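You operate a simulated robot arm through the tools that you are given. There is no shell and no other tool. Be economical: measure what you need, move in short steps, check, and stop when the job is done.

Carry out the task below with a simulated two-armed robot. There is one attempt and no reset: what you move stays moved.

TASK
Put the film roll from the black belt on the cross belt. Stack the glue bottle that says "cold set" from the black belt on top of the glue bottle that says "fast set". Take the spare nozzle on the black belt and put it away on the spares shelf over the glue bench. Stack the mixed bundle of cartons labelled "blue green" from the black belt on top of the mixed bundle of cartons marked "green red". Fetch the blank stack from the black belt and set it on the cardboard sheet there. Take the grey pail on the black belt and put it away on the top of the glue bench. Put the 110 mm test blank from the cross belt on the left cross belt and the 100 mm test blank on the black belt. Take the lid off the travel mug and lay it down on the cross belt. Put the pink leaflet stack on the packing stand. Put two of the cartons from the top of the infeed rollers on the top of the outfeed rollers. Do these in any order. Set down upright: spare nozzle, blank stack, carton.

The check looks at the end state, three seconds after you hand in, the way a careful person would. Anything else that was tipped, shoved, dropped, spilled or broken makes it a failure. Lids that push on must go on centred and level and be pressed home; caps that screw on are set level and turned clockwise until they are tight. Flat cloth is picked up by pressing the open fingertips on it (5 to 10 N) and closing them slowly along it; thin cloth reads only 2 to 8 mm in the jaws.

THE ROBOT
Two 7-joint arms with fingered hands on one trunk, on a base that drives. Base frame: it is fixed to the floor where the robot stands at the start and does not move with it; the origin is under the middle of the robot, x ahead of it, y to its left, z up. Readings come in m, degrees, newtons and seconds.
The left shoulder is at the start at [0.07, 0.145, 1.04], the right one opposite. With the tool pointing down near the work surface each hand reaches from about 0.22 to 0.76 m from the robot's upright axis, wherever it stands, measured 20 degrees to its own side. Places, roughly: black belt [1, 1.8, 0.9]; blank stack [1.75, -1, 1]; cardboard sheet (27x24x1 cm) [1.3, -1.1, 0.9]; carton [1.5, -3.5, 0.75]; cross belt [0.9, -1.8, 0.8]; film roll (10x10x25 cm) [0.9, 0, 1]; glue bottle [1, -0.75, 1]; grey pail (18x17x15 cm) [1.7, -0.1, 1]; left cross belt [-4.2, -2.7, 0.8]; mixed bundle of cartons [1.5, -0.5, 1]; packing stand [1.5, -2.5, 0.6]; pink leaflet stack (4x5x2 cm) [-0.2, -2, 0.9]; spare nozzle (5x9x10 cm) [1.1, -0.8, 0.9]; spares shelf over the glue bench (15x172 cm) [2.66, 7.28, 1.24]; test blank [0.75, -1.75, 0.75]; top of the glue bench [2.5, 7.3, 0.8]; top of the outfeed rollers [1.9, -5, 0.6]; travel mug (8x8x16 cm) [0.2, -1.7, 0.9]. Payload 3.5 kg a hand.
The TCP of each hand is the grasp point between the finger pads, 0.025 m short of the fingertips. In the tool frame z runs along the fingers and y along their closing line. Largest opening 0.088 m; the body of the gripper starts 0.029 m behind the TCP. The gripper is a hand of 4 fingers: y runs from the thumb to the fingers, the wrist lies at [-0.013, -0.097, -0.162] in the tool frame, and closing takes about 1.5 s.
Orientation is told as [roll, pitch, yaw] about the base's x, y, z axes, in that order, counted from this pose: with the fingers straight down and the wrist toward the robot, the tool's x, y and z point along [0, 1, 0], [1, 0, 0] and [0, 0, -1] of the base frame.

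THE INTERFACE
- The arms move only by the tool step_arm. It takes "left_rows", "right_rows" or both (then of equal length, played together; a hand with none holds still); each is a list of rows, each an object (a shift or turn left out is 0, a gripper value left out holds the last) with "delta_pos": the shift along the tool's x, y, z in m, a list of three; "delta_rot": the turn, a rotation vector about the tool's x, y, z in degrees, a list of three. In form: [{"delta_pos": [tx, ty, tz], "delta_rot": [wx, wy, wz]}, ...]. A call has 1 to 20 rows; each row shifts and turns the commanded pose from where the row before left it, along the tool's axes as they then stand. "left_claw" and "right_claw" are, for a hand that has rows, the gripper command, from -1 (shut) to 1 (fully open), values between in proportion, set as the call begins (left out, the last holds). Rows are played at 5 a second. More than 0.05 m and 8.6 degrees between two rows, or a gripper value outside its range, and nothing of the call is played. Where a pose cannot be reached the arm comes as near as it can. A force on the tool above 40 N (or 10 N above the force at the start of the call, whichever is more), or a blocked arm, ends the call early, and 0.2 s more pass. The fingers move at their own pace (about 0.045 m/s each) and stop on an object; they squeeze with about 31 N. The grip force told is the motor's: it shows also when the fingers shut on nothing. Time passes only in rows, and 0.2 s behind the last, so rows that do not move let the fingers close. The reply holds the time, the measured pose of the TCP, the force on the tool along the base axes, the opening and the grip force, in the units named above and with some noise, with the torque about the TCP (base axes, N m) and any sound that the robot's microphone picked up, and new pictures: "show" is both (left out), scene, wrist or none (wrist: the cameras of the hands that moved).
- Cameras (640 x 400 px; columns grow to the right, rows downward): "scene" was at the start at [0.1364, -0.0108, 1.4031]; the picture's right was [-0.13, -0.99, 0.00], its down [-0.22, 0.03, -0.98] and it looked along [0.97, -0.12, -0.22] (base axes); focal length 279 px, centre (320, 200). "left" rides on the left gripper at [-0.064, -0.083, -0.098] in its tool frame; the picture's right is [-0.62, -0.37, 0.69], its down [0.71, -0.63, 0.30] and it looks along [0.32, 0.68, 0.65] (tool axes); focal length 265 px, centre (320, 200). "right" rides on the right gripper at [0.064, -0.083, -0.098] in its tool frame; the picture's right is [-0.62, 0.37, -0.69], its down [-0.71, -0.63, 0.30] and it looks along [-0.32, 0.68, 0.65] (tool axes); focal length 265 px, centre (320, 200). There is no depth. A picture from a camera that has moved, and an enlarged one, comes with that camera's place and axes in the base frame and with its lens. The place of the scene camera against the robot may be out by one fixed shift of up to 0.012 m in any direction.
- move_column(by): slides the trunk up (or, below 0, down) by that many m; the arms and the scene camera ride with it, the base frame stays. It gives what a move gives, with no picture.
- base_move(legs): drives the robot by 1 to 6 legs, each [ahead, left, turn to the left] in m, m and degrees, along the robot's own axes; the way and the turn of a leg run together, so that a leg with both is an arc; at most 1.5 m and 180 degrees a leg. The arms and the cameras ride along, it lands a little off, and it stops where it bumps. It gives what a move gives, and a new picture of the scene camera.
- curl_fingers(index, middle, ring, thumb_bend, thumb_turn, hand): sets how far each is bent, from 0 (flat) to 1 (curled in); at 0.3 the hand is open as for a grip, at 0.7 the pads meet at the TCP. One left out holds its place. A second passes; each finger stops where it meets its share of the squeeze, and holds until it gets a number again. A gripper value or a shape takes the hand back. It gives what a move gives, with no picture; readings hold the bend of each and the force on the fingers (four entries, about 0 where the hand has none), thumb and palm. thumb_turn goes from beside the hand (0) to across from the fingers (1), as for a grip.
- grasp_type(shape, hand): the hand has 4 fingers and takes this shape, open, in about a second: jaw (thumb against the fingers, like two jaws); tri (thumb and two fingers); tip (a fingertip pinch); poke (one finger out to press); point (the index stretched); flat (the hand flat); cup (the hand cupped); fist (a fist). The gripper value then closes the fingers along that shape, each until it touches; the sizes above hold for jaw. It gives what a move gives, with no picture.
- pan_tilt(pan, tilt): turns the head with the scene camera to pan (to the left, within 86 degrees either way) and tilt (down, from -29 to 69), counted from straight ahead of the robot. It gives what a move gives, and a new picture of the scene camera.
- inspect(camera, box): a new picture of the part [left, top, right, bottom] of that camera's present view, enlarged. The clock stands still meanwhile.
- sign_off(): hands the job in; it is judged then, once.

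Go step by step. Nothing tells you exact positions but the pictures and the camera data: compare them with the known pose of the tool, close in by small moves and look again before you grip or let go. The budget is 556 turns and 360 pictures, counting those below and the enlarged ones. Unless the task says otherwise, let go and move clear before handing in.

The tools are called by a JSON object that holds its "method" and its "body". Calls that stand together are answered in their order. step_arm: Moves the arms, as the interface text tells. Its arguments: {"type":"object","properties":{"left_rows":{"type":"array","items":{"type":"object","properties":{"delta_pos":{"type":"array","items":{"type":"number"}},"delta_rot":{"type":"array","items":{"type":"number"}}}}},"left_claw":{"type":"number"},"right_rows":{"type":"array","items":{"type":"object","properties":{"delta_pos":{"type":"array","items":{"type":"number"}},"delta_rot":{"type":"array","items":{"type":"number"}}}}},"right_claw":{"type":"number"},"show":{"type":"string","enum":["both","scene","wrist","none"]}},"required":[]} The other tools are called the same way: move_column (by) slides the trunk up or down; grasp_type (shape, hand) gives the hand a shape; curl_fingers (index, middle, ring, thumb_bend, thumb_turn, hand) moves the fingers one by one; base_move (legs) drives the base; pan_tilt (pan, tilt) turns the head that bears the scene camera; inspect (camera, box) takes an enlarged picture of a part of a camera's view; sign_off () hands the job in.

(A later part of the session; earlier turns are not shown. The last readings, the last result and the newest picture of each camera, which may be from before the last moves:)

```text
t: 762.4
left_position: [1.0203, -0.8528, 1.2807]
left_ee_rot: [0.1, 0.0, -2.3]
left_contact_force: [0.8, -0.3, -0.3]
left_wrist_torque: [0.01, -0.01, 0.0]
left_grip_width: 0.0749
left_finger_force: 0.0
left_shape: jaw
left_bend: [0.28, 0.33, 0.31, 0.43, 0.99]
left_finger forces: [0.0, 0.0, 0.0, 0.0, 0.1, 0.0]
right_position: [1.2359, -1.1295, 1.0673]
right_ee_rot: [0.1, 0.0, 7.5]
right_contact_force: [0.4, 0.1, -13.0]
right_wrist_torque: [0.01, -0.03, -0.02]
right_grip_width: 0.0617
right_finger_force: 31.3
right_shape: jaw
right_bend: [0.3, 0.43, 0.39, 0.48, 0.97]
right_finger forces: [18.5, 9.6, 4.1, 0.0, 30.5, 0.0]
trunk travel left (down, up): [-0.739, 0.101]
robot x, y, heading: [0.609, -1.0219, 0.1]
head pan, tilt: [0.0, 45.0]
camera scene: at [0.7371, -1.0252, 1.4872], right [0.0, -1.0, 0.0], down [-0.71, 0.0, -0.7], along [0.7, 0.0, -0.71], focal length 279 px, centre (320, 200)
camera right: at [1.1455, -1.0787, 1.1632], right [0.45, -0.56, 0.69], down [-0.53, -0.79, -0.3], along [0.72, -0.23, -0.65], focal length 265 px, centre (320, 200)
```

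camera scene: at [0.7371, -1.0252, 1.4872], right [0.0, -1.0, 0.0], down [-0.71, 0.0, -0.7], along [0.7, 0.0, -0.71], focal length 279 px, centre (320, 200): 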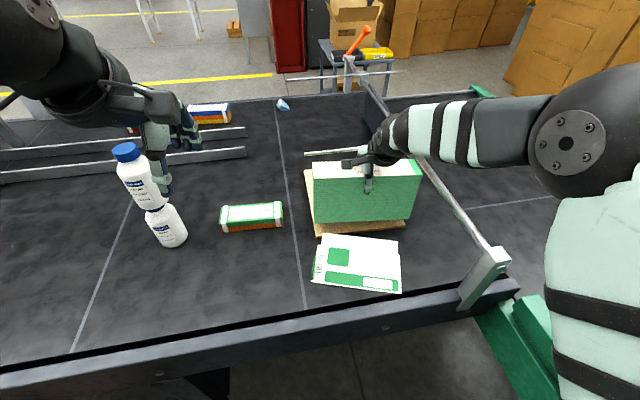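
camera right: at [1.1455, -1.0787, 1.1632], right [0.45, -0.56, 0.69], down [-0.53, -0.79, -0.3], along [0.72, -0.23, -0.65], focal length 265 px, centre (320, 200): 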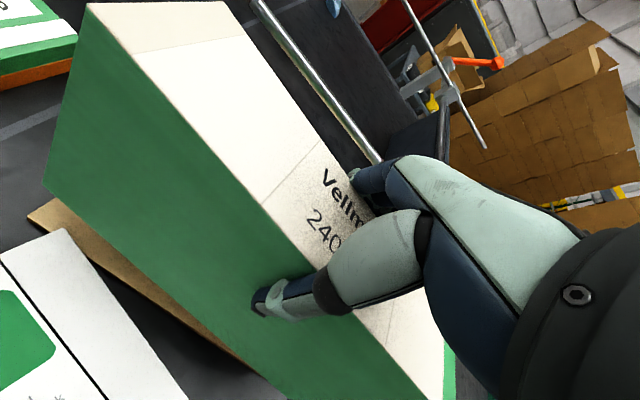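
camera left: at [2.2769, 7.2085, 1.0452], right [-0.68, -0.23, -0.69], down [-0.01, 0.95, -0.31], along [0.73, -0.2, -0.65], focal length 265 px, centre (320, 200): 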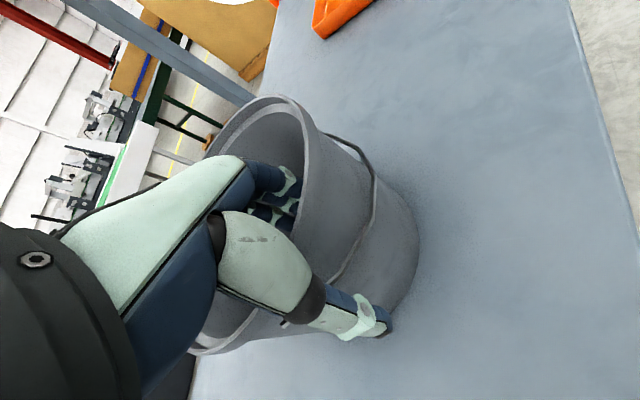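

{"method": "step_arm", "body": {"right_rows": [{"delta_pos": [0, -0.007, 0.01]}, {"delta_pos": [0, 0, 0.01]}, {"delta_pos": [0, 0, 0.007]}, {"delta_pos": [0, 0, 0.004]}], "show": "none"}}

{"method": "inspect", "body": {"camera": "scene", "box": [290, 130, 440, 260]}}

```text
t: 763.4
left_position: [1.0187, -0.8538, 1.2807]
left_ee_rot: [0.1, -0.1, -2.4]
left_contact_force: [-0.9, -0.5, 0.3]
left_wrist_torque: [0.0, -0.02, 0.01]
left_grip_width: 0.0746
left_finger_force: 0.1
left_shape: jaw
left_bend: [0.28, 0.33, 0.31, 0.43, 0.99]
left_finger forces: [0.0, 0.1, 0.1, 0.1, 0.0, 0.0]
right_position: [1.2264, -1.13, 1.0364]
right_ee_rot: [-0.2, -0.1, 7.5]
right_contact_force: [0.1, 0.3, -12.8]
right_wrist_torque: [-0.01, -0.01, 0.03]
right_grip_width: 0.0615
right_finger_force: 30.7
right_shape: jaw
right_bend: [0.3, 0.43, 0.39, 0.48, 0.97]
right_finger forces: [18.1, 9.3, 4.1, 0.0, 30.8, 0.0]
trunk travel left (down, up): [-0.739, 0.101]
robot x, y, heading: [0.6077, -1.0273, 0.2]
head pan, tilt: [0.0, 45.0]
```

```text
3.08 times, centred on (365, 195) of scene
camera zoom: at [0.7358, -1.025, 1.4874], right [0.0, -1.0, 0.0], down [-0.71, 0.0, -0.71], along [0.71, 0.0, -0.71], focal length 860 px, centre (182, 215)
```

zoom: 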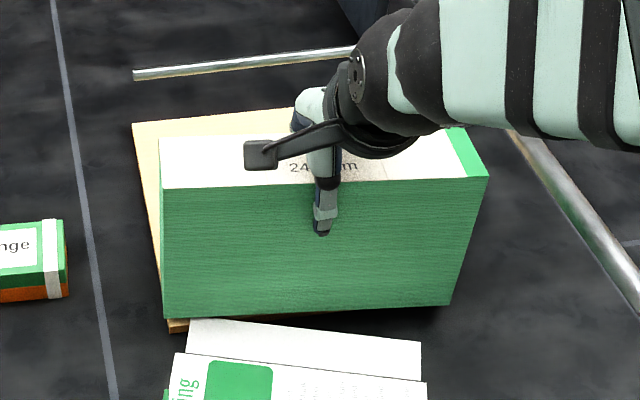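

{"method": "step_arm", "body": {"right_rows": [{"delta_rot": [0, 0, -3]}, {"delta_pos": [0.013, 0.007, 0]}], "show": "none"}}

{"method": "step_arm", "body": {"right_rows": [{"delta_pos": [0, 0, 0.004]}, {"delta_pos": [0, 0, 0.004]}, {"delta_pos": [0, 0, 0.003]}], "show": "none"}}

{"method": "inspect", "body": {"camera": "scene", "box": [290, 130, 440, 260]}}

```text
t: 764.0
left_position: [1.0182, -0.8529, 1.2789]
left_ee_rot: [-0.2, -0.1, -2.3]
left_contact_force: [0.4, -0.8, 1.0]
left_wrist_torque: [-0.01, 0.01, -0.03]
left_grip_width: 0.0746
left_finger_force: 0.0
left_shape: jaw
left_bend: [0.28, 0.33, 0.31, 0.43, 0.99]
left_finger forces: [0.0, 0.0, 0.0, 0.0, 0.1, 0.0]
right_position: [1.2323, -1.1141, 1.037]
right_ee_rot: [-0.2, 0.2, 10.6]
right_contact_force: [0.1, 0.8, -13.6]
right_wrist_torque: [-0.07, -0.07, -0.01]
right_grip_width: 0.0616
right_finger_force: 30.9
right_shape: jaw
right_bend: [0.3, 0.43, 0.39, 0.48, 0.97]
right_finger forces: [18.1, 9.1, 4.0, 0.0, 30.4, 0.0]
trunk travel left (down, up): [-0.739, 0.101]
robot x, y, heading: [0.6093, -1.0268, -0.2]
head pan, tilt: [0.0, 45.0]
```

```text
t: 764.8
left_position: [1.0145, -0.8537, 1.2811]
left_ee_rot: [0.0, -0.3, -2.4]
left_contact_force: [0.0, 0.3, -0.7]
left_wrist_torque: [0.02, 0.01, 0.02]
left_grip_width: 0.0749
left_finger_force: 0.0
left_shape: jaw
left_bend: [0.28, 0.33, 0.31, 0.43, 0.99]
left_finger forces: [0.1, 0.1, 0.0, 0.0, 0.0, 0.1]
right_position: [1.23, -1.1145, 1.0318]
right_ee_rot: [-0.2, -0.8, 10.4]
right_contact_force: [-1.4, -0.5, 14.2]
right_wrist_torque: [-0.01, -0.29, 0.03]
right_grip_width: 0.0614
right_finger_force: 31.5
right_shape: jaw
right_bend: [0.3, 0.43, 0.39, 0.48, 0.97]
right_finger forces: [18.6, 10.1, 4.5, 0.0, 33.8, 0.1]
trunk travel left (down, up): [-0.739, 0.101]
robot x, y, heading: [0.6087, -1.0248, -0.1]
head pan, tilt: [0.0, 45.0]
```

```text
3.08 times, centred on (365, 195) of scene
camera zoom: at [0.7299, -1.0249, 1.4884], right [0.0, -1.0, 0.0], down [-0.71, 0.0, -0.71], along [0.71, 0.0, -0.71], focal length 860 px, centre (182, 215)
```

zoom: 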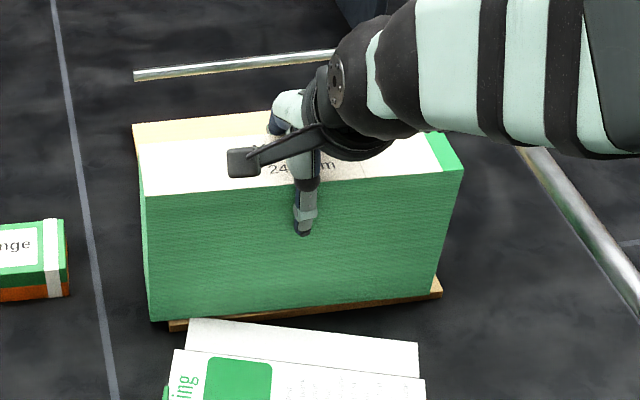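

{"method": "step_arm", "body": {"right_rows": [{"delta_pos": [0, 0, -0.008]}, {"delta_pos": [-0.011, 0, 0]}, {"delta_pos": [0, 0, 0.004]}, {"delta_pos": [0, 0, 0.003]}], "show": "none"}}

{"method": "inspect", "body": {"camera": "scene", "box": [290, 130, 440, 260]}}

```text
t: 765.8
left_position: [1.0121, -0.85, 1.282]
left_ee_rot: [-0.1, -0.4, -2.4]
left_contact_force: [-0.1, 0.2, 0.3]
left_wrist_torque: [0.03, -0.02, 0.02]
left_grip_width: 0.0748
left_finger_force: 0.1
left_shape: jaw
left_bend: [0.28, 0.33, 0.31, 0.43, 0.99]
left_finger forces: [0.0, 0.0, 0.0, 0.0, 0.0, 0.0]
right_position: [1.2303, -1.1218, 1.0321]
right_ee_rot: [-0.4, -0.7, 10.6]
right_contact_force: [-3.2, 8.3, 18.6]
right_wrist_torque: [0.03, -0.26, 0.14]
right_grip_width: 0.0617
right_finger_force: 31.1
right_shape: jaw
right_bend: [0.74, 0.42, 0.38, 0.48, 0.96]
right_finger forces: [18.3, 9.7, 4.3, 0.0, 33.8, 0.0]
trunk travel left (down, up): [-0.739, 0.101]
robot x, y, heading: [0.6076, -1.0228, -0.0]
head pan, tilt: [0.0, 45.0]
```

```text
3.08 times, centred on (365, 195) of scene
camera zoom: at [0.7282, -1.0213, 1.4884], right [0.0, -1.0, 0.0], down [-0.7, 0.0, -0.71], along [0.71, 0.0, -0.7], focal length 860 px, centre (182, 215)
```

zoom: 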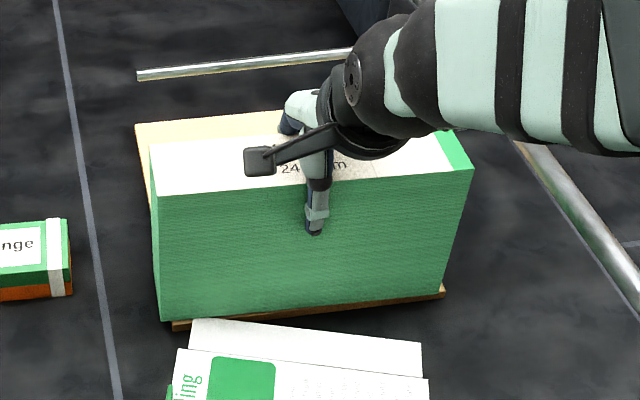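

{"method": "step_arm", "body": {"right_rows": [{"delta_pos": [0, 0, -0.003]}, {}], "show": "none"}}

{"method": "step_arm", "body": {"right_rows": [{}, {}, {}, {}], "right_claw": 0.75, "show": "none"}}

{"method": "step_arm", "body": {"right_rows": [{"delta_pos": [0, 0, -0.01]}, {"delta_pos": [0, 0, -0.02]}, {"delta_pos": [0, 0, -0.03]}, {"delta_pos": [0, 0, -0.04]}, {"delta_pos": [0, -0.02, -0.04]}, {"delta_pos": [0, -0.04, -0.02]}, {"delta_pos": [0, -0.04, 0]}]}}

```text
t: 766.4
left_position: [1.0141, -0.8502, 1.2809]
left_ee_rot: [-0.2, -0.3, -2.4]
left_contact_force: [0.7, -0.5, 0.1]
left_wrist_torque: [0.02, -0.01, 0.0]
left_grip_width: 0.0748
left_finger_force: 0.0
left_shape: jaw
left_bend: [0.28, 0.33, 0.31, 0.43, 0.99]
left_finger forces: [0.0, 0.1, 0.0, 0.1, 0.1, 0.0]
right_position: [1.2304, -1.1226, 1.0335]
right_ee_rot: [-0.2, -0.3, 10.5]
right_contact_force: [-1.5, 8.8, 13.5]
right_wrist_torque: [0.06, -0.48, 0.14]
right_grip_width: 0.0619
right_finger_force: 30.9
right_shape: jaw
right_bend: [0.74, 0.42, 0.38, 0.48, 0.96]
right_finger forces: [19.1, 10.3, 4.6, 0.1, 33.5, 0.0]
trunk travel left (down, up): [-0.739, 0.101]
robot x, y, heading: [0.6078, -1.0269, -0.2]
head pan, tilt: [0.0, 45.0]
```

```text
t: 767.4
left_position: [1.0142, -0.8523, 1.2809]
left_ee_rot: [-0.1, -0.2, -2.4]
left_contact_force: [-0.4, 0.2, 0.2]
left_wrist_torque: [0.03, 0.02, 0.01]
left_grip_width: 0.0746
left_finger_force: 0.0
left_shape: jaw
left_bend: [0.28, 0.33, 0.31, 0.43, 0.99]
left_finger forces: [0.1, 0.1, 0.1, 0.0, 0.0, 0.1]
right_position: [1.2308, -1.1254, 1.0293]
right_ee_rot: [-0.3, 0.0, 10.4]
right_contact_force: [-1.8, 2.2, 3.4]
right_wrist_torque: [-0.07, 0.07, -0.1]
right_grip_width: 0.0769
right_finger_force: 0.1
right_shape: jaw
right_bend: [0.28, 0.32, 0.3, 0.39, 0.97]
right_finger forces: [1.7, 0.0, 0.1, 0.0, 4.0, 0.0]
trunk travel left (down, up): [-0.739, 0.101]
robot x, y, heading: [0.6106, -1.0261, 0.2]
head pan, tilt: [0.0, 45.0]
```

```text
t: 769.0
left_position: [1.0153, -0.8542, 1.2824]
left_ee_rot: [0.0, -0.3, -2.3]
left_contact_force: [0.2, -0.5, -0.6]
left_wrist_torque: [0.0, 0.0, 0.0]
left_grip_width: 0.0748
left_finger_force: 0.0
left_shape: jaw
left_bend: [0.28, 0.33, 0.31, 0.43, 0.99]
left_finger forces: [0.1, 0.0, 0.0, 0.0, 0.0, 0.0]
right_position: [1.1322, -1.1428, 1.1922]
right_ee_rot: [-0.3, -0.2, 10.6]
right_contact_force: [-0.6, 0.9, 0.7]
right_wrist_torque: [-0.01, 0.0, -0.01]
right_grip_width: 0.0769
right_finger_force: 0.0
right_shape: jaw
right_bend: [0.28, 0.32, 0.3, 0.39, 0.98]
right_finger forces: [0.1, 0.1, 0.0, 0.1, 0.0, 0.0]
trunk travel left (down, up): [-0.739, 0.101]
robot x, y, heading: [0.6115, -1.0261, -0.3]
head pan, tilt: [0.0, 45.0]
camera scene: at [0.731, -1.0252, 1.4878], right [0.0, -1.0, 0.0], down [-0.71, 0.0, -0.71], along [0.71, 0.0, -0.71], focal length 279 px, centre (320, 200)
camera right: at [1.0385, -1.0958, 1.2888], right [0.47, -0.54, 0.7], down [-0.49, -0.82, -0.3], along [0.73, -0.2, -0.65], focal length 265 px, centre (320, 200)
```

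scene: 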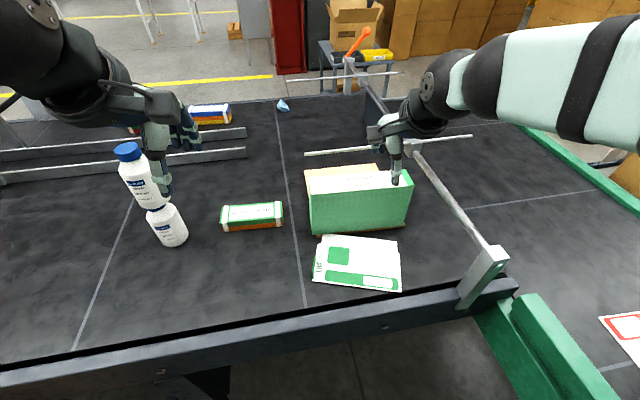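
right: 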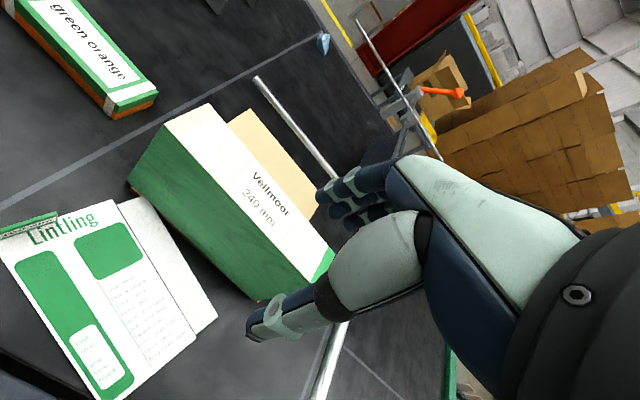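

{"method": "inspect", "body": {"camera": "scene", "box": [290, 130, 440, 260]}}

```text
3.08 times, centred on (365, 195) of scene
camera zoom: at [0.731, -1.0252, 1.4878], right [0.0, -1.0, 0.0], down [-0.71, 0.0, -0.71], along [0.71, 0.0, -0.71], focal length 860 px, centre (182, 215)
```

zoom: 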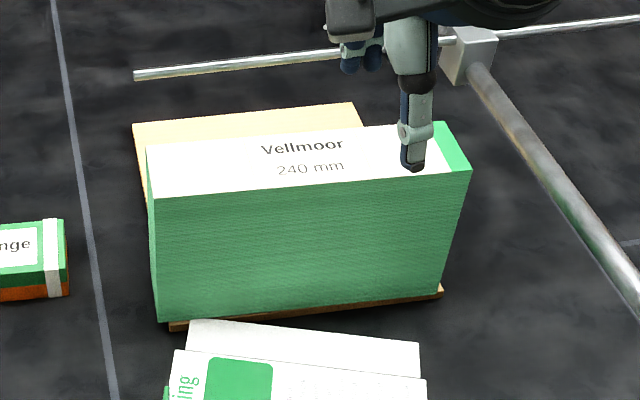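

The stack stands on the cardboard. Next the film roll: drive back, north and look at access left of the floor box.

{"method": "base_move", "body": {"legs": [[-1.0, 0, 0], [0, 1.45, 0]]}}

{"method": "pan_tilt", "body": {"pan": -10, "tilt": 45}}

```text
t: 781.2
left_position: [0.0402, 0.6216, 1.2796]
left_ee_rot: [0.1, -0.1, -3.5]
left_contact_force: [0.5, 0.2, -0.1]
left_wrist_torque: [-0.02, -0.02, -0.01]
left_grip_width: 0.0746
left_finger_force: 0.1
left_shape: jaw
left_bend: [0.28, 0.33, 0.31, 0.43, 0.99]
left_finger forces: [0.0, 0.1, 0.0, 0.0, 0.0, 0.1]
right_position: [0.1526, 0.3319, 1.1922]
right_ee_rot: [-0.2, 0.0, 9.5]
right_contact_force: [-0.1, 0.0, 0.2]
right_wrist_torque: [-0.03, 0.04, 0.01]
right_grip_width: 0.0768
right_finger_force: 0.0
right_shape: jaw
right_bend: [0.28, 0.32, 0.3, 0.39, 0.98]
right_finger forces: [0.0, 0.0, 0.0, 0.0, 0.0, 0.0]
trunk travel left (down, up): [-0.739, 0.101]
robot x, y, heading: [-0.3737, 0.4563, -1.1]
head pan, tilt: [0.0, 45.0]
camera scene: at [-0.2465, 0.4562, 1.4877], right [-0.02, -1.0, 0.0], down [-0.71, 0.01, -0.71], along [0.71, -0.01, -0.71], focal length 279 px, centre (320, 200)
```

scene: 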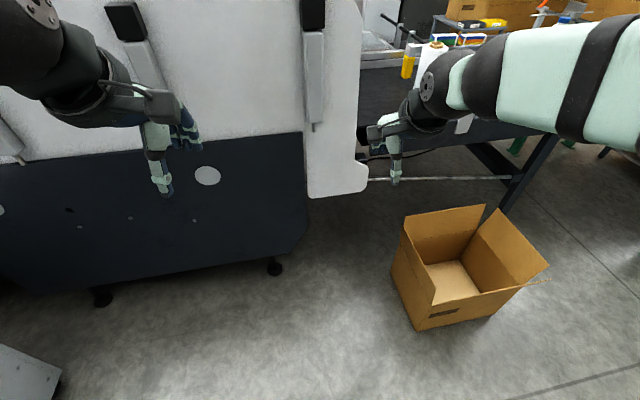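

```text
t: 781.9
left_position: [0.0393, 0.6229, 1.2802]
left_ee_rot: [0.0, -0.2, -3.4]
left_contact_force: [0.2, 0.6, -0.2]
left_wrist_torque: [-0.02, 0.0, 0.02]
left_grip_width: 0.0745
left_finger_force: 0.1
left_shape: jaw
left_bend: [0.28, 0.33, 0.31, 0.43, 0.99]
left_finger forces: [0.2, 0.0, 0.0, 0.0, 0.1, 0.0]
right_position: [0.1517, 0.3319, 1.192]
right_ee_rot: [-0.2, -0.1, 9.4]
right_contact_force: [0.4, 0.3, -0.4]
right_wrist_torque: [0.01, 0.02, 0.04]
right_grip_width: 0.0769
right_finger_force: 0.0
right_shape: jaw
right_bend: [0.28, 0.32, 0.3, 0.39, 0.98]
right_finger forces: [0.1, 0.1, 0.1, 0.1, 0.0, 0.1]
trunk travel left (down, up): [-0.739, 0.101]
robot x, y, heading: [-0.3747, 0.4524, -1.2]
head pan, tilt: [-10.0, 45.0]
camera scene: at [-0.248, 0.4427, 1.4877], right [-0.19, -0.98, 0.0], down [-0.69, 0.14, -0.71], along [0.69, -0.14, -0.71], focal length 279 px, centre (320, 200)
```

scene: 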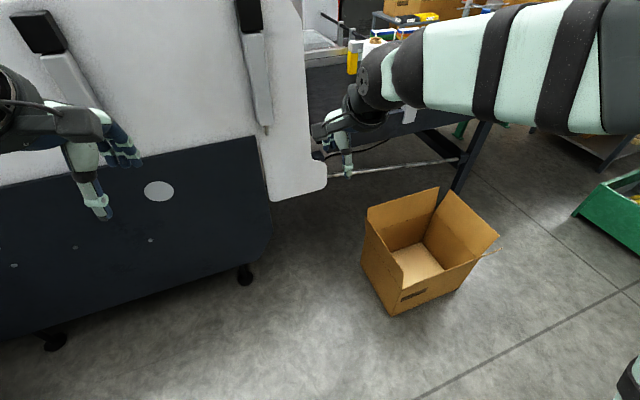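

Box footprint is x 0.29–0.65, y −0.49–0.01; machine face about x≥0.65. I can stand at about (0.27,0.33). Tuck the left hand, raise the trunk, drive in.

{"method": "step_arm", "body": {"left_rows": [{"delta_pos": [-0.02, -0.03, 0]}, {"delta_pos": [-0.02, -0.03, 0]}, {"delta_pos": [-0.02, -0.03, 0]}, {"delta_pos": [-0.02, -0.03, 0]}], "show": "none"}}

{"method": "move_column", "body": {"by": 0.1}}

{"method": "base_move", "body": {"legs": [[0.4, -0.1, 0], [0.22, -0.01, 0]]}}

{"method": "pan_tilt", "body": {"pan": -20, "tilt": 35}}

```text
t: 782.9
left_position: [-0.0822, 0.5459, 1.2741]
left_ee_rot: [-0.1, -0.4, -3.4]
left_contact_force: [0.0, 0.0, -0.2]
left_wrist_torque: [0.02, 0.0, 0.03]
left_grip_width: 0.0746
left_finger_force: 0.0
left_shape: jaw
left_bend: [0.28, 0.33, 0.31, 0.43, 0.99]
left_finger forces: [0.1, 0.0, 0.1, 0.0, 0.1, 0.1]
left hand out of reach, approached as far as the arm can: row 4
right_position: [0.1522, 0.3297, 1.1933]
right_ee_rot: [-0.1, -0.2, 9.4]
right_contact_force: [0.3, -0.1, 0.1]
right_wrist_torque: [-0.01, 0.01, 0.01]
right_grip_width: 0.0768
right_finger_force: 0.0
right_shape: jaw
right_bend: [0.28, 0.32, 0.3, 0.39, 0.98]
right_finger forces: [0.1, 0.0, 0.0, 0.0, 0.0, 0.1]
trunk travel left (down, up): [-0.739, 0.101]
robot x, y, heading: [-0.3728, 0.4627, -0.9]
head pan, tilt: [-10.0, 45.0]
```

```text
t: 784.2
left_position: [-0.0815, 0.5469, 1.3732]
left_ee_rot: [-0.2, -0.2, -3.4]
left_contact_force: [0.5, -1.0, 0.6]
left_wrist_torque: [0.0, 0.0, -0.01]
left_grip_width: 0.0747
left_finger_force: 0.2
left_shape: jaw
left_bend: [0.28, 0.33, 0.31, 0.43, 0.99]
left_finger forces: [0.0, 0.0, 0.0, 0.0, 0.1, 0.0]
right_position: [0.1524, 0.3313, 1.2918]
right_ee_rot: [-0.2, -0.1, 9.5]
right_contact_force: [-0.4, 0.0, -0.2]
right_wrist_torque: [0.03, 0.02, 0.01]
right_grip_width: 0.0769
right_finger_force: 0.0
right_shape: jaw
right_bend: [0.28, 0.32, 0.3, 0.39, 0.98]
right_finger forces: [0.0, 0.0, 0.0, 0.0, 0.0, 0.0]
trunk travel left (down, up): [-0.839, 0.001]
robot x, y, heading: [-0.3705, 0.4603, -1.0]
head pan, tilt: [-10.0, 45.0]
```

```text
t: 788.0
left_position: [0.5285, 0.4286, 1.3747]
left_ee_rot: [-0.1, -0.4, -3.4]
left_contact_force: [-0.9, 0.1, -0.7]
left_wrist_torque: [0.01, -0.04, 0.02]
left_grip_width: 0.0746
left_finger_force: 0.1
left_shape: jaw
left_bend: [0.28, 0.33, 0.31, 0.43, 0.99]
left_finger forces: [0.0, 0.0, 0.1, 0.0, 0.0, 0.0]
right_position: [0.7621, 0.2133, 1.2956]
right_ee_rot: [-0.3, -0.4, 9.5]
right_contact_force: [-0.5, 0.0, -0.3]
right_wrist_torque: [0.01, 0.0, 0.01]
right_grip_width: 0.077
right_finger_force: 0.1
right_shape: jaw
right_bend: [0.28, 0.32, 0.3, 0.39, 0.98]
right_finger forces: [0.0, 0.1, 0.1, 0.0, 0.0, 0.0]
trunk travel left (down, up): [-0.839, 0.001]
robot x, y, heading: [0.2425, 0.3395, -1.1]
head pan, tilt: [-10.0, 45.0]
camera scene: at [0.3618, 0.3228, 1.5882], right [-0.19, -0.98, 0.0], down [-0.69, 0.14, -0.71], along [0.7, -0.14, -0.7], focal length 279 px, centre (320, 200)
```

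scene: 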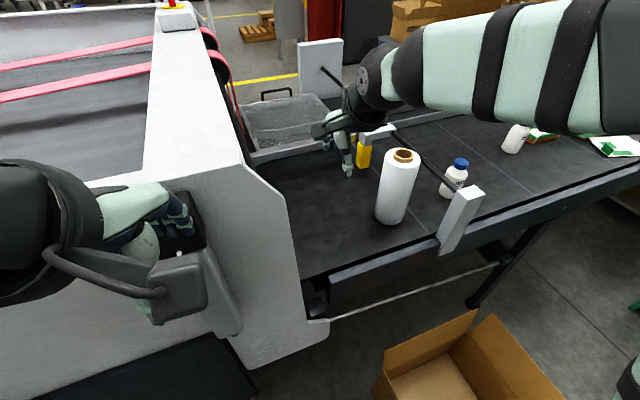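

```text
t: 788.8
left_position: [0.533, 0.427, 1.3741]
left_ee_rot: [-0.1, -0.3, -3.6]
left_contact_force: [-0.1, 0.1, -0.3]
left_wrist_torque: [-0.02, 0.01, 0.02]
left_grip_width: 0.0749
left_finger_force: 0.0
left_shape: jaw
left_bend: [0.28, 0.33, 0.31, 0.43, 0.99]
left_finger forces: [0.0, 0.0, 0.0, 0.0, 0.0, 0.1]
right_position: [0.768, 0.2116, 1.292]
right_ee_rot: [-0.3, -0.1, 9.6]
right_contact_force: [-0.4, 0.1, -0.3]
right_wrist_torque: [0.05, 0.01, 0.01]
right_grip_width: 0.0767
right_finger_force: 0.0
right_shape: jaw
right_bend: [0.28, 0.32, 0.3, 0.39, 0.98]
right_finger forces: [0.0, 0.1, 0.1, 0.0, 0.0, 0.0]
trunk travel left (down, up): [-0.839, 0.001]
robot x, y, heading: [0.2451, 0.338, -1.2]
head pan, tilt: [-20.0, 35.0]
camera scene: at [0.369, 0.3064, 1.6025], right [-0.36, -0.93, 0.0], down [-0.54, 0.21, -0.82], along [0.76, -0.29, -0.57], focal length 279 px, centre (320, 200)
```

scene: 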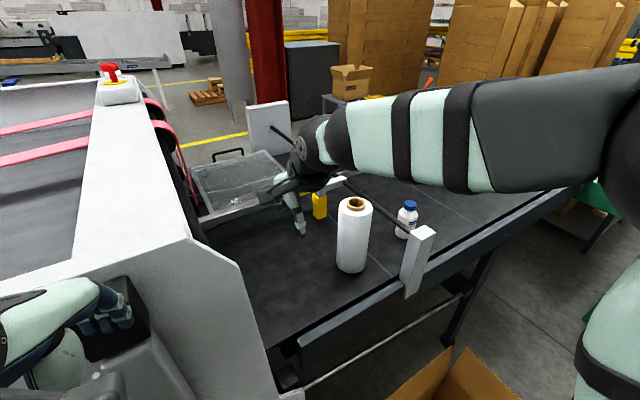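

Roll axis about (0.915,-0.015), core top ~1.155. Bring the right hand above it.

{"method": "step_arm", "body": {"right_rows": [{"delta_rot": [0, 0, 8.2]}, {"delta_rot": [0, 0, 8.2]}, {"delta_rot": [0, 0, 8.2]}, {"delta_pos": [-0.04, 0.03, 0]}, {"delta_pos": [-0.04, 0.03, 0]}, {"delta_pos": [-0.04, 0.03, 0]}, {"delta_pos": [-0.04, 0.03, 0]}, {"delta_pos": [-0.02, 0.03, 0]}, {"delta_pos": [0, 0.045, 0]}], "right_claw": 1}}

```text
t: 790.8
left_position: [0.5377, 0.4262, 1.3733]
left_ee_rot: [-0.2, 0.0, -3.3]
left_contact_force: [0.0, 0.7, 0.2]
left_wrist_torque: [-0.01, 0.02, -0.04]
left_grip_width: 0.0748
left_finger_force: 0.0
left_shape: jaw
left_bend: [0.28, 0.33, 0.31, 0.43, 0.99]
left_finger forces: [0.0, 0.0, 0.0, 0.0, 0.1, 0.1]
right_position: [0.9107, -0.0139, 1.2894]
right_ee_rot: [-0.2, 0.0, -15.1]
right_contact_force: [0.4, 0.0, 0.2]
right_wrist_torque: [-0.02, 0.01, 0.01]
right_grip_width: 0.0876
right_finger_force: 0.1
right_shape: jaw
right_bend: [0.3, 0.3, 0.3, 0.3, 0.98]
right_finger forces: [0.0, 0.0, 0.0, 0.0, 0.0, 0.0]
trunk travel left (down, up): [-0.839, 0.001]
robot x, y, heading: [0.2427, 0.3375, -1.2]
head pan, tilt: [-20.0, 35.0]
camera scene: at [0.374, 0.3064, 1.6021], right [-0.36, -0.93, 0.0], down [-0.54, 0.21, -0.82], along [0.76, -0.29, -0.58], focal length 279 px, centre (320, 200)
camera right: at [0.8486, 0.0695, 1.3864], right [0.2, -0.69, 0.69], down [-0.79, -0.53, -0.3], along [0.57, -0.49, -0.65], focal length 265 px, centre (320, 200)
```

scene: 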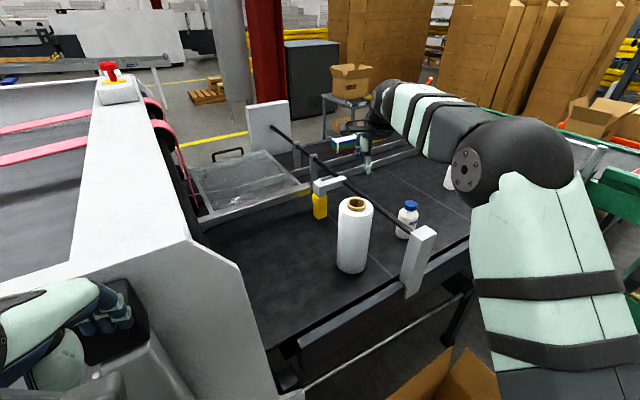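
right: 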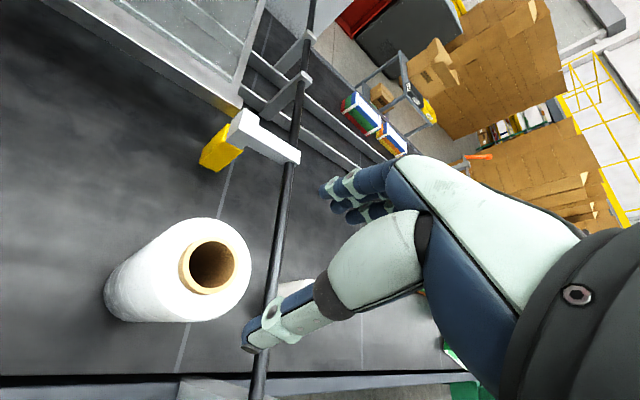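

I'll grip the roll body from above with wide-opened fingers. Center, open wide, descend.

{"method": "curl_fingers", "body": {"hand": "right", "index": 0.1, "middle": 0.1, "ring": 0.1, "thumb_bend": 0.13}}

{"method": "step_arm", "body": {"right_rows": [{"delta_pos": [0.005, 0.003, 0.04]}, {"delta_pos": [0, 0, 0.04]}], "show": "wrist"}}

```text
t: 791.8
left_position: [0.5335, 0.4266, 1.3744]
left_ee_rot: [-0.1, -0.3, -3.4]
left_contact_force: [0.6, 0.4, 0.7]
left_wrist_torque: [0.0, -0.01, -0.02]
left_grip_width: 0.0746
left_finger_force: 0.1
left_shape: jaw
left_bend: [0.28, 0.33, 0.31, 0.43, 0.99]
left_finger forces: [0.0, 0.0, 0.0, 0.0, 0.1, 0.1]
right_position: [0.9067, -0.0146, 1.293]
right_ee_rot: [-0.1, -0.3, -15.2]
right_contact_force: [-0.1, 0.4, -0.2]
right_wrist_torque: [-0.01, -0.02, -0.02]
right_grip_width: 0.1188
right_finger_force: 0.1
right_shape: fingers
right_bend: [0.1, 0.1, 0.1, 0.13, 0.98]
right_finger forces: [0.1, 0.0, 0.0, 0.1, 0.1, 0.0]
trunk travel left (down, up): [-0.839, 0.001]
robot x, y, heading: [0.244, 0.3404, -1.2]
head pan, tilt: [-20.0, 35.0]
```

```text
t: 792.4
left_position: [0.5353, 0.4252, 1.3729]
left_ee_rot: [-0.2, -0.2, -3.5]
left_contact_force: [-0.1, -0.1, 0.5]
left_wrist_torque: [-0.01, 0.01, -0.01]
left_grip_width: 0.0745
left_finger_force: 0.1
left_shape: jaw
left_bend: [0.28, 0.33, 0.31, 0.43, 0.99]
left_finger forces: [0.0, 0.1, 0.0, 0.0, 0.0, 0.0]
right_position: [0.9144, -0.0105, 1.2108]
right_ee_rot: [-0.1, -0.2, -15.2]
right_contact_force: [-0.5, 0.4, 0.1]
right_wrist_torque: [0.01, -0.01, 0.01]
right_grip_width: 0.1189
right_finger_force: 0.1
right_shape: fingers
right_bend: [0.1, 0.1, 0.1, 0.13, 0.98]
right_finger forces: [0.1, 0.0, 0.0, 0.0, 0.0, 0.1]
trunk travel left (down, up): [-0.839, 0.001]
robot x, y, heading: [0.2427, 0.3359, -1.0]
head pan, tilt: [-20.0, 35.0]
camera right: at [0.851, 0.0723, 1.3074], right [0.19, -0.69, 0.69], down [-0.79, -0.53, -0.31], along [0.58, -0.49, -0.65], focal length 265 px, centre (320, 200)
```

right: 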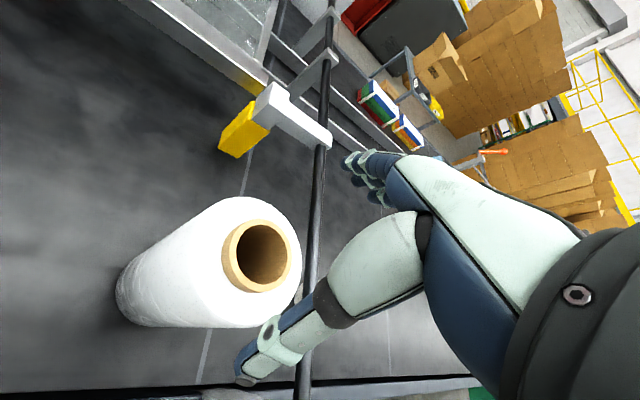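

{"method": "step_arm", "body": {"right_rows": [{"delta_pos": [0.004, 0.002, 0.025]}, {"delta_pos": [0, 0, 0.025]}, {"delta_pos": [0, 0, 0.02]}], "show": "wrist"}}

```text
t: 793.2
left_position: [0.534, 0.4278, 1.3736]
left_ee_rot: [0.0, -0.1, -3.5]
left_contact_force: [-0.3, 0.3, 0.6]
left_wrist_torque: [-0.03, 0.0, 0.02]
left_grip_width: 0.0749
left_finger_force: 0.1
left_shape: jaw
left_bend: [0.28, 0.33, 0.31, 0.43, 0.99]
left_finger forces: [0.1, 0.0, 0.2, 0.0, 0.0, 0.0]
right_position: [0.9172, -0.0063, 1.1431]
right_ee_rot: [-0.1, -0.2, -15.1]
right_contact_force: [0.4, -0.1, 0.1]
right_wrist_torque: [-0.04, -0.01, 0.04]
right_grip_width: 0.1189
right_finger_force: 0.0
right_shape: fingers
right_bend: [0.1, 0.1, 0.1, 0.13, 0.98]
right_finger forces: [0.1, 0.1, 0.0, 0.0, 0.0, 0.0]
trunk travel left (down, up): [-0.839, 0.001]
robot x, y, heading: [0.2429, 0.3392, -1.2]
head pan, tilt: [-20.0, 35.0]
camera right: at [0.8538, 0.0761, 1.2392], right [0.19, -0.69, 0.7], down [-0.79, -0.53, -0.31], along [0.58, -0.49, -0.65], focal length 265 px, centre (320, 200)
```

right: 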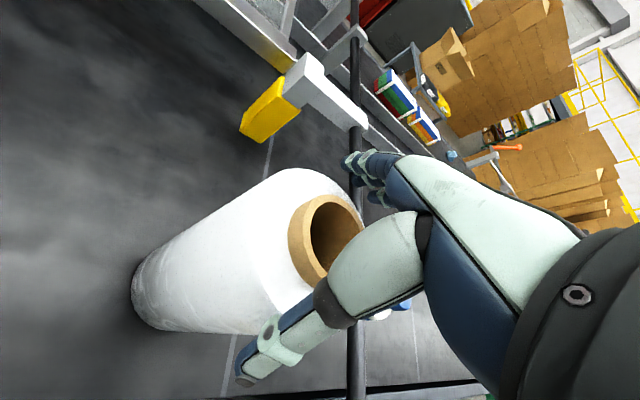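

{"method": "step_arm", "body": {"right_rows": [{"delta_pos": [0, 0, 0.008]}], "show": "none"}}

{"method": "step_arm", "body": {"right_rows": [{}, {}, {}, {}, {}, {}], "right_claw": -1}}

```text
t: 793.6
left_position: [0.5342, 0.4269, 1.3735]
left_ee_rot: [0.0, -0.2, -3.3]
left_contact_force: [-0.5, -1.1, 0.0]
left_wrist_torque: [-0.02, 0.0, 0.02]
left_grip_width: 0.0748
left_finger_force: 0.1
left_shape: jaw
left_bend: [0.28, 0.33, 0.31, 0.43, 0.99]
left_finger forces: [0.1, 0.1, 0.0, 0.0, 0.1, 0.1]
right_position: [0.9162, -0.0068, 1.1341]
right_ee_rot: [-0.1, -0.3, -15.1]
right_contact_force: [-0.2, 0.1, 0.4]
right_wrist_torque: [0.0, 0.0, -0.02]
right_grip_width: 0.1186
right_finger_force: 0.0
right_shape: fingers
right_bend: [0.1, 0.1, 0.1, 0.13, 0.98]
right_finger forces: [0.0, 0.0, 0.0, 0.0, 0.1, 0.0]
trunk travel left (down, up): [-0.839, 0.001]
robot x, y, heading: [0.2443, 0.3405, -1.1]
head pan, tilt: [-20.0, 35.0]
```

```text
t: 795.0
left_position: [0.5331, 0.4272, 1.3739]
left_ee_rot: [-0.2, -0.2, -3.5]
left_contact_force: [-0.1, -0.7, 1.0]
left_wrist_torque: [-0.01, -0.02, -0.01]
left_grip_width: 0.0748
left_finger_force: 0.0
left_shape: jaw
left_bend: [0.28, 0.33, 0.31, 0.43, 0.99]
left_finger forces: [0.1, 0.0, 0.1, 0.1, 0.1, 0.1]
right_position: [0.9169, -0.0059, 1.1373]
right_ee_rot: [0.0, -0.5, -15.1]
right_contact_force: [4.7, -1.1, 13.7]
right_wrist_torque: [-0.1, -0.51, 0.0]
right_grip_width: 0.0758
right_finger_force: 30.7
right_shape: jaw
right_bend: [0.19, 0.3, 0.3, 0.31, 0.97]
right_finger forces: [36.2, 13.6, 4.8, 0.1, 47.0, 0.0]
trunk travel left (down, up): [-0.839, 0.001]
robot x, y, heading: [0.2433, 0.3368, -1.1]
head pan, tilt: [-20.0, 35.0]
camera scene: at [0.3675, 0.3076, 1.6028], right [-0.36, -0.93, 0.0], down [-0.53, 0.21, -0.82], along [0.77, -0.3, -0.57], focal length 279 px, centre (320, 200)
camera right: at [0.8522, 0.0775, 1.2328], right [0.19, -0.69, 0.7], down [-0.79, -0.53, -0.31], along [0.58, -0.49, -0.65], focal length 265 px, centre (320, 200)
```

scene: 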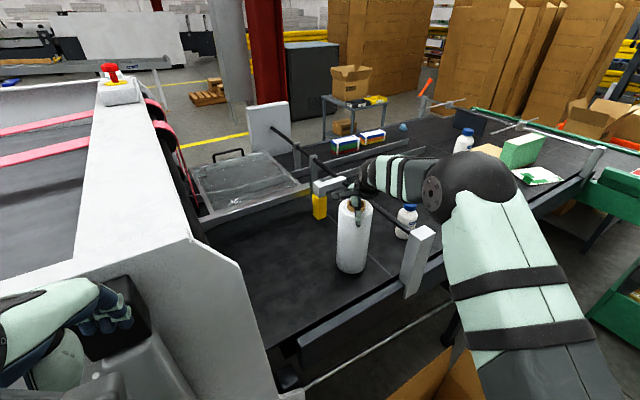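
right: 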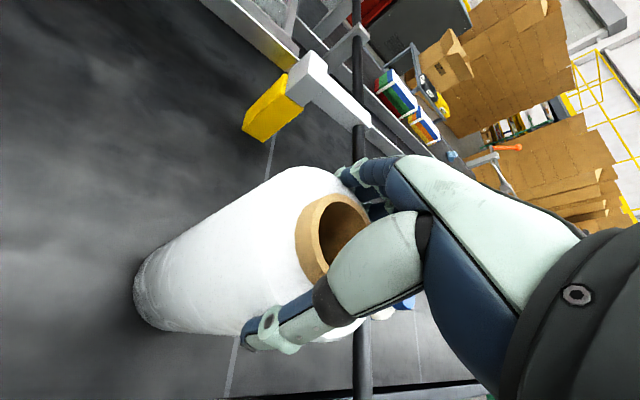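

{"method": "step_arm", "body": {"right_rows": [{"delta_pos": [0, 0, -0.01]}, {"delta_pos": [0, 0, -0.01]}, {"delta_pos": [0, 0, -0.01]}, {}]}}

```text
t: 796.0
left_position: [0.5362, 0.4263, 1.3733]
left_ee_rot: [-0.1, -0.1, -3.4]
left_contact_force: [0.0, 0.4, -0.2]
left_wrist_torque: [0.01, 0.0, -0.02]
left_grip_width: 0.0744
left_finger_force: 0.1
left_shape: jaw
left_bend: [0.28, 0.33, 0.31, 0.43, 0.99]
left_finger forces: [0.0, 0.0, 0.0, 0.0, 0.0, 0.0]
right_position: [0.9181, -0.0075, 1.162]
right_ee_rot: [-0.1, 0.1, -15.1]
right_contact_force: [0.7, 0.0, -10.8]
right_wrist_torque: [0.05, 0.03, 0.02]
right_grip_width: 0.0761
right_finger_force: 31.0
right_shape: jaw
right_bend: [0.2, 0.3, 0.31, 0.33, 0.97]
right_finger forces: [30.7, 12.6, 4.1, 0.0, 48.5, 0.0]
trunk travel left (down, up): [-0.839, 0.001]
robot x, y, heading: [0.2423, 0.3332, -1.1]
head pan, tilt: [-20.0, 35.0]
camera scene: at [0.3726, 0.3048, 1.6021], right [-0.36, -0.93, 0.0], down [-0.54, 0.21, -0.82], along [0.76, -0.29, -0.58], focal length 279 px, centre (320, 200)
camera right: at [0.8543, 0.0754, 1.2585], right [0.19, -0.69, 0.69], down [-0.8, -0.53, -0.3], along [0.57, -0.49, -0.65], focal length 265 px, centre (320, 200)
```

scene: 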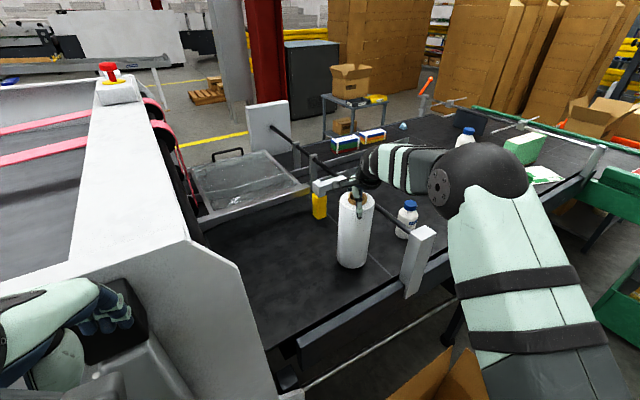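
right: 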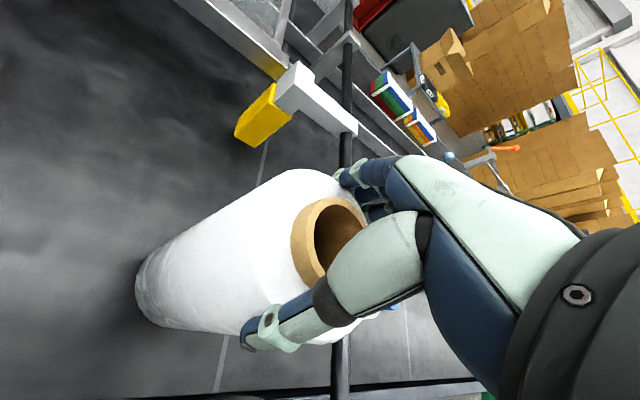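

Roll is held (1.1 kg). Raise it and back straight out, then fold the arm and head to the cross belt.

{"method": "step_arm", "body": {"right_rows": [{"delta_pos": [0, 0, -0.03]}, {"delta_pos": [0, 0, -0.03]}, {"delta_pos": [0, 0, -0.03]}, {"delta_pos": [0, 0, -0.02]}], "show": "none"}}

{"method": "base_move", "body": {"legs": [[-0.68, 0, 0]]}}

{"method": "step_arm", "body": {"right_rows": [{"delta_pos": [0.03, -0.03, 0], "delta_rot": [0, 0, -3]}, {"delta_pos": [0.03, -0.03, 0], "delta_rot": [0, 0, -3]}, {"delta_pos": [0.03, -0.03, 0], "delta_rot": [0, 0, -3]}, {"delta_pos": [0.03, -0.03, 0], "delta_rot": [0, 0, -3]}, {"delta_pos": [0.02, -0.03, 0]}, {"delta_pos": [0, -0.04, 0]}]}}

```text
t: 797.0
left_position: [0.5364, 0.4264, 1.3736]
left_ee_rot: [-0.1, -0.1, -3.5]
left_contact_force: [-0.4, 0.0, -0.1]
left_wrist_torque: [0.01, -0.02, 0.01]
left_grip_width: 0.0749
left_finger_force: 0.1
left_shape: jaw
left_bend: [0.28, 0.33, 0.31, 0.43, 0.99]
left_finger forces: [0.1, 0.1, 0.0, 0.0, 0.1, 0.0]
right_position: [0.9165, -0.0059, 1.2727]
right_ee_rot: [-0.1, 0.0, -15.0]
right_contact_force: [-0.7, 0.6, -12.1]
right_wrist_torque: [0.05, 0.05, -0.01]
right_grip_width: 0.0763
right_finger_force: 31.2
right_shape: jaw
right_bend: [0.2, 0.3, 0.31, 0.33, 0.97]
right_finger forces: [30.1, 12.4, 3.9, 0.0, 49.0, 0.0]
trunk travel left (down, up): [-0.839, 0.001]
robot x, y, heading: [0.2417, 0.336, -0.9]
head pan, tilt: [-20.0, 35.0]
```

```text
t: 800.7
left_position: [-0.148, 0.4391, 1.3726]
left_ee_rot: [-0.1, 0.1, -4.6]
left_contact_force: [0.1, 0.5, -0.2]
left_wrist_torque: [-0.03, 0.0, -0.02]
left_grip_width: 0.0745
left_finger_force: 0.1
left_shape: jaw
left_bend: [0.28, 0.33, 0.31, 0.43, 0.99]
left_finger forces: [0.0, 0.1, 0.0, 0.1, 0.1, 0.1]
right_position: [0.224, -0.0001, 1.271]
right_ee_rot: [-0.2, 0.0, -16.4]
right_contact_force: [1.1, 1.0, -11.3]
right_wrist_torque: [0.03, 0.0, 0.0]
right_grip_width: 0.076
right_finger_force: 31.3
right_shape: jaw
right_bend: [0.2, 0.3, 0.31, 0.33, 0.97]
right_finger forces: [30.3, 12.5, 4.1, 0.0, 48.8, 0.0]
trunk travel left (down, up): [-0.839, 0.001]
robot x, y, heading: [-0.4398, 0.3574, -2.4]
head pan, tilt: [-20.0, 35.0]
camera scene: at [-0.3139, 0.3221, 1.602], right [-0.38, -0.93, 0.0], down [-0.53, 0.22, -0.82], along [0.76, -0.31, -0.58], focal length 279 px, centre (320, 200)
```

scene: 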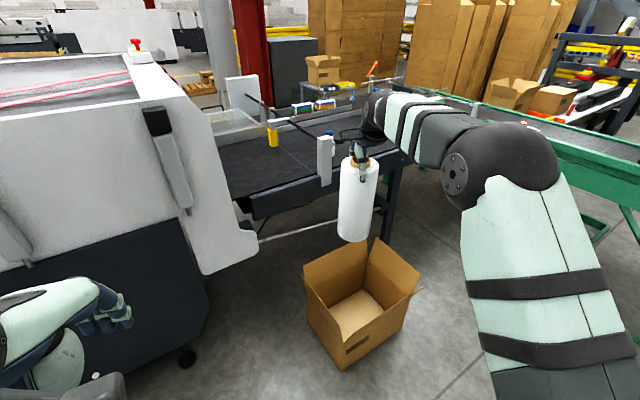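

```text
t: 802.1
left_position: [-0.1539, 0.4386, 1.3752]
left_ee_rot: [0.0, -0.3, -4.6]
left_contact_force: [-0.3, -0.2, -0.2]
left_wrist_torque: [0.03, -0.02, 0.02]
left_grip_width: 0.0748
left_finger_force: 0.0
left_shape: jaw
left_bend: [0.28, 0.33, 0.31, 0.43, 0.99]
left_finger forces: [0.1, 0.1, 0.1, 0.0, 0.0, 0.0]
right_position: [0.0557, 0.1678, 1.2735]
right_ee_rot: [-0.2, -0.3, -4.3]
right_contact_force: [-0.2, -0.9, -8.7]
right_wrist_torque: [0.0, -0.01, -0.02]
right_grip_width: 0.0763
right_finger_force: 31.4
right_shape: jaw
right_bend: [0.2, 0.3, 0.31, 0.33, 0.97]
right_finger forces: [30.8, 12.8, 4.1, 0.0, 48.7, 0.0]
trunk travel left (down, up): [-0.839, 0.001]
robot x, y, heading: [-0.4416, 0.3542, -2.4]
head pan, tilt: [-20.0, 35.0]
camera scene: at [-0.3205, 0.3217, 1.6026], right [-0.38, -0.93, 0.0], down [-0.53, 0.22, -0.82], along [0.76, -0.31, -0.57], focal length 279 px, centre (320, 200)
camera right: at [-0.0219, 0.2378, 1.3692], right [0.32, -0.64, 0.7], down [-0.68, -0.67, -0.31], along [0.66, -0.38, -0.65], focal length 265 px, centre (320, 200)
```

scene: 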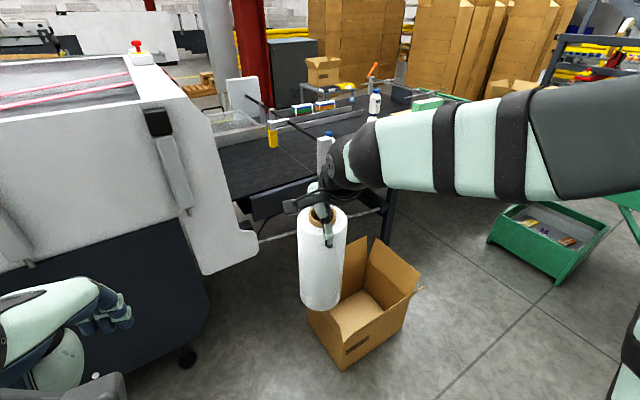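
right: 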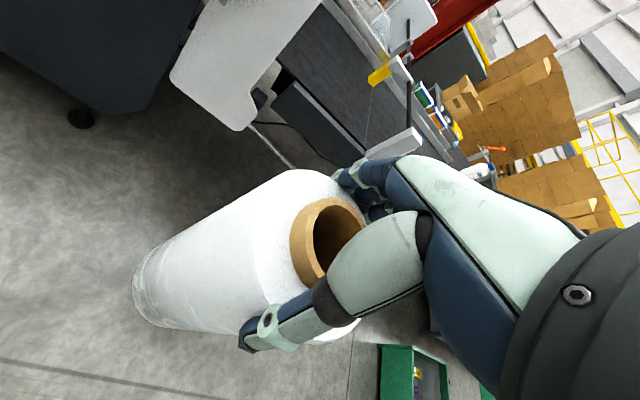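

{"method": "base_move", "body": {"legs": [[0, 0, -87.6], [1.35, 0, 0], [0, 1.05, 0]]}}

{"method": "pan_tilt", "body": {"pan": 0, "tilt": 42}}

```text
t: 817.6
left_position: [0.7555, -1.2146, 1.3735]
left_ee_rot: [0.0, -0.1, -89.6]
left_contact_force: [0.6, 0.1, 0.5]
left_wrist_torque: [0.02, 0.0, -0.01]
left_grip_width: 0.0745
left_finger_force: 0.0
left_shape: jaw
left_bend: [0.28, 0.33, 0.31, 0.43, 0.99]
left_finger forces: [0.0, 0.1, 0.1, 0.1, 0.0, 0.1]
right_position: [0.5039, -1.4463, 1.2713]
right_ee_rot: [-0.1, -0.2, -89.3]
right_contact_force: [-0.1, 0.1, -11.1]
right_wrist_torque: [0.02, -0.01, 0.02]
right_grip_width: 0.0766
right_finger_force: 30.8
right_shape: jaw
right_bend: [0.2, 0.3, 0.31, 0.33, 0.97]
right_finger forces: [28.8, 11.9, 4.0, 0.0, 45.7, 0.0]
trunk travel left (down, up): [-0.839, 0.001]
robot x, y, heading: [0.6499, -0.9303, -87.2]
head pan, tilt: [-20.0, 35.0]
camera scene: at [0.6168, -1.0644, 1.6022], right [-0.96, 0.3, 0.0], down [0.17, 0.55, -0.82], along [-0.24, -0.78, -0.58], focal length 279 px, centre (320, 200)
```

scene: 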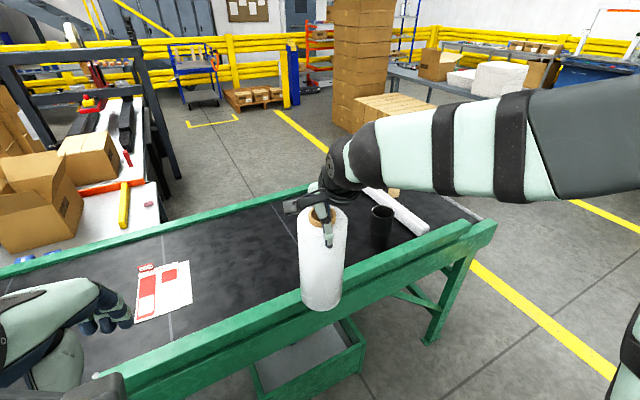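

```text
t: 818.4
left_position: [0.7582, -1.2146, 1.3728]
left_ee_rot: [-0.2, -0.2, -89.7]
left_contact_force: [0.0, -0.6, 0.5]
left_wrist_torque: [-0.04, 0.02, 0.01]
left_grip_width: 0.0747
left_finger_force: 0.0
left_shape: jaw
left_bend: [0.28, 0.33, 0.31, 0.43, 0.99]
left_finger forces: [0.1, 0.0, 0.0, 0.0, 0.0, 0.0]
right_position: [0.5044, -1.4466, 1.2723]
right_ee_rot: [-0.3, 0.0, -89.3]
right_contact_force: [0.6, 0.2, -10.6]
right_wrist_torque: [0.02, -0.05, 0.0]
right_grip_width: 0.0761
right_finger_force: 30.9
right_shape: jaw
right_bend: [0.2, 0.3, 0.31, 0.33, 0.97]
right_finger forces: [29.1, 12.1, 3.9, 0.0, 45.9, 0.0]
trunk travel left (down, up): [-0.839, 0.001]
robot x, y, heading: [0.6487, -0.9291, -87.2]
head pan, tilt: [0.0, 42.0]
camera scene: at [0.6486, -1.0637, 1.5918], right [-1.0, -0.05, 0.0], down [-0.03, 0.67, -0.74], along [0.04, -0.74, -0.67], focal length 279 px, centre (320, 200)
```

scene: 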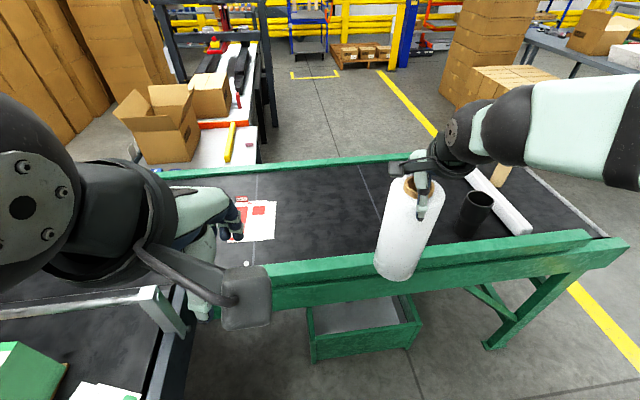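

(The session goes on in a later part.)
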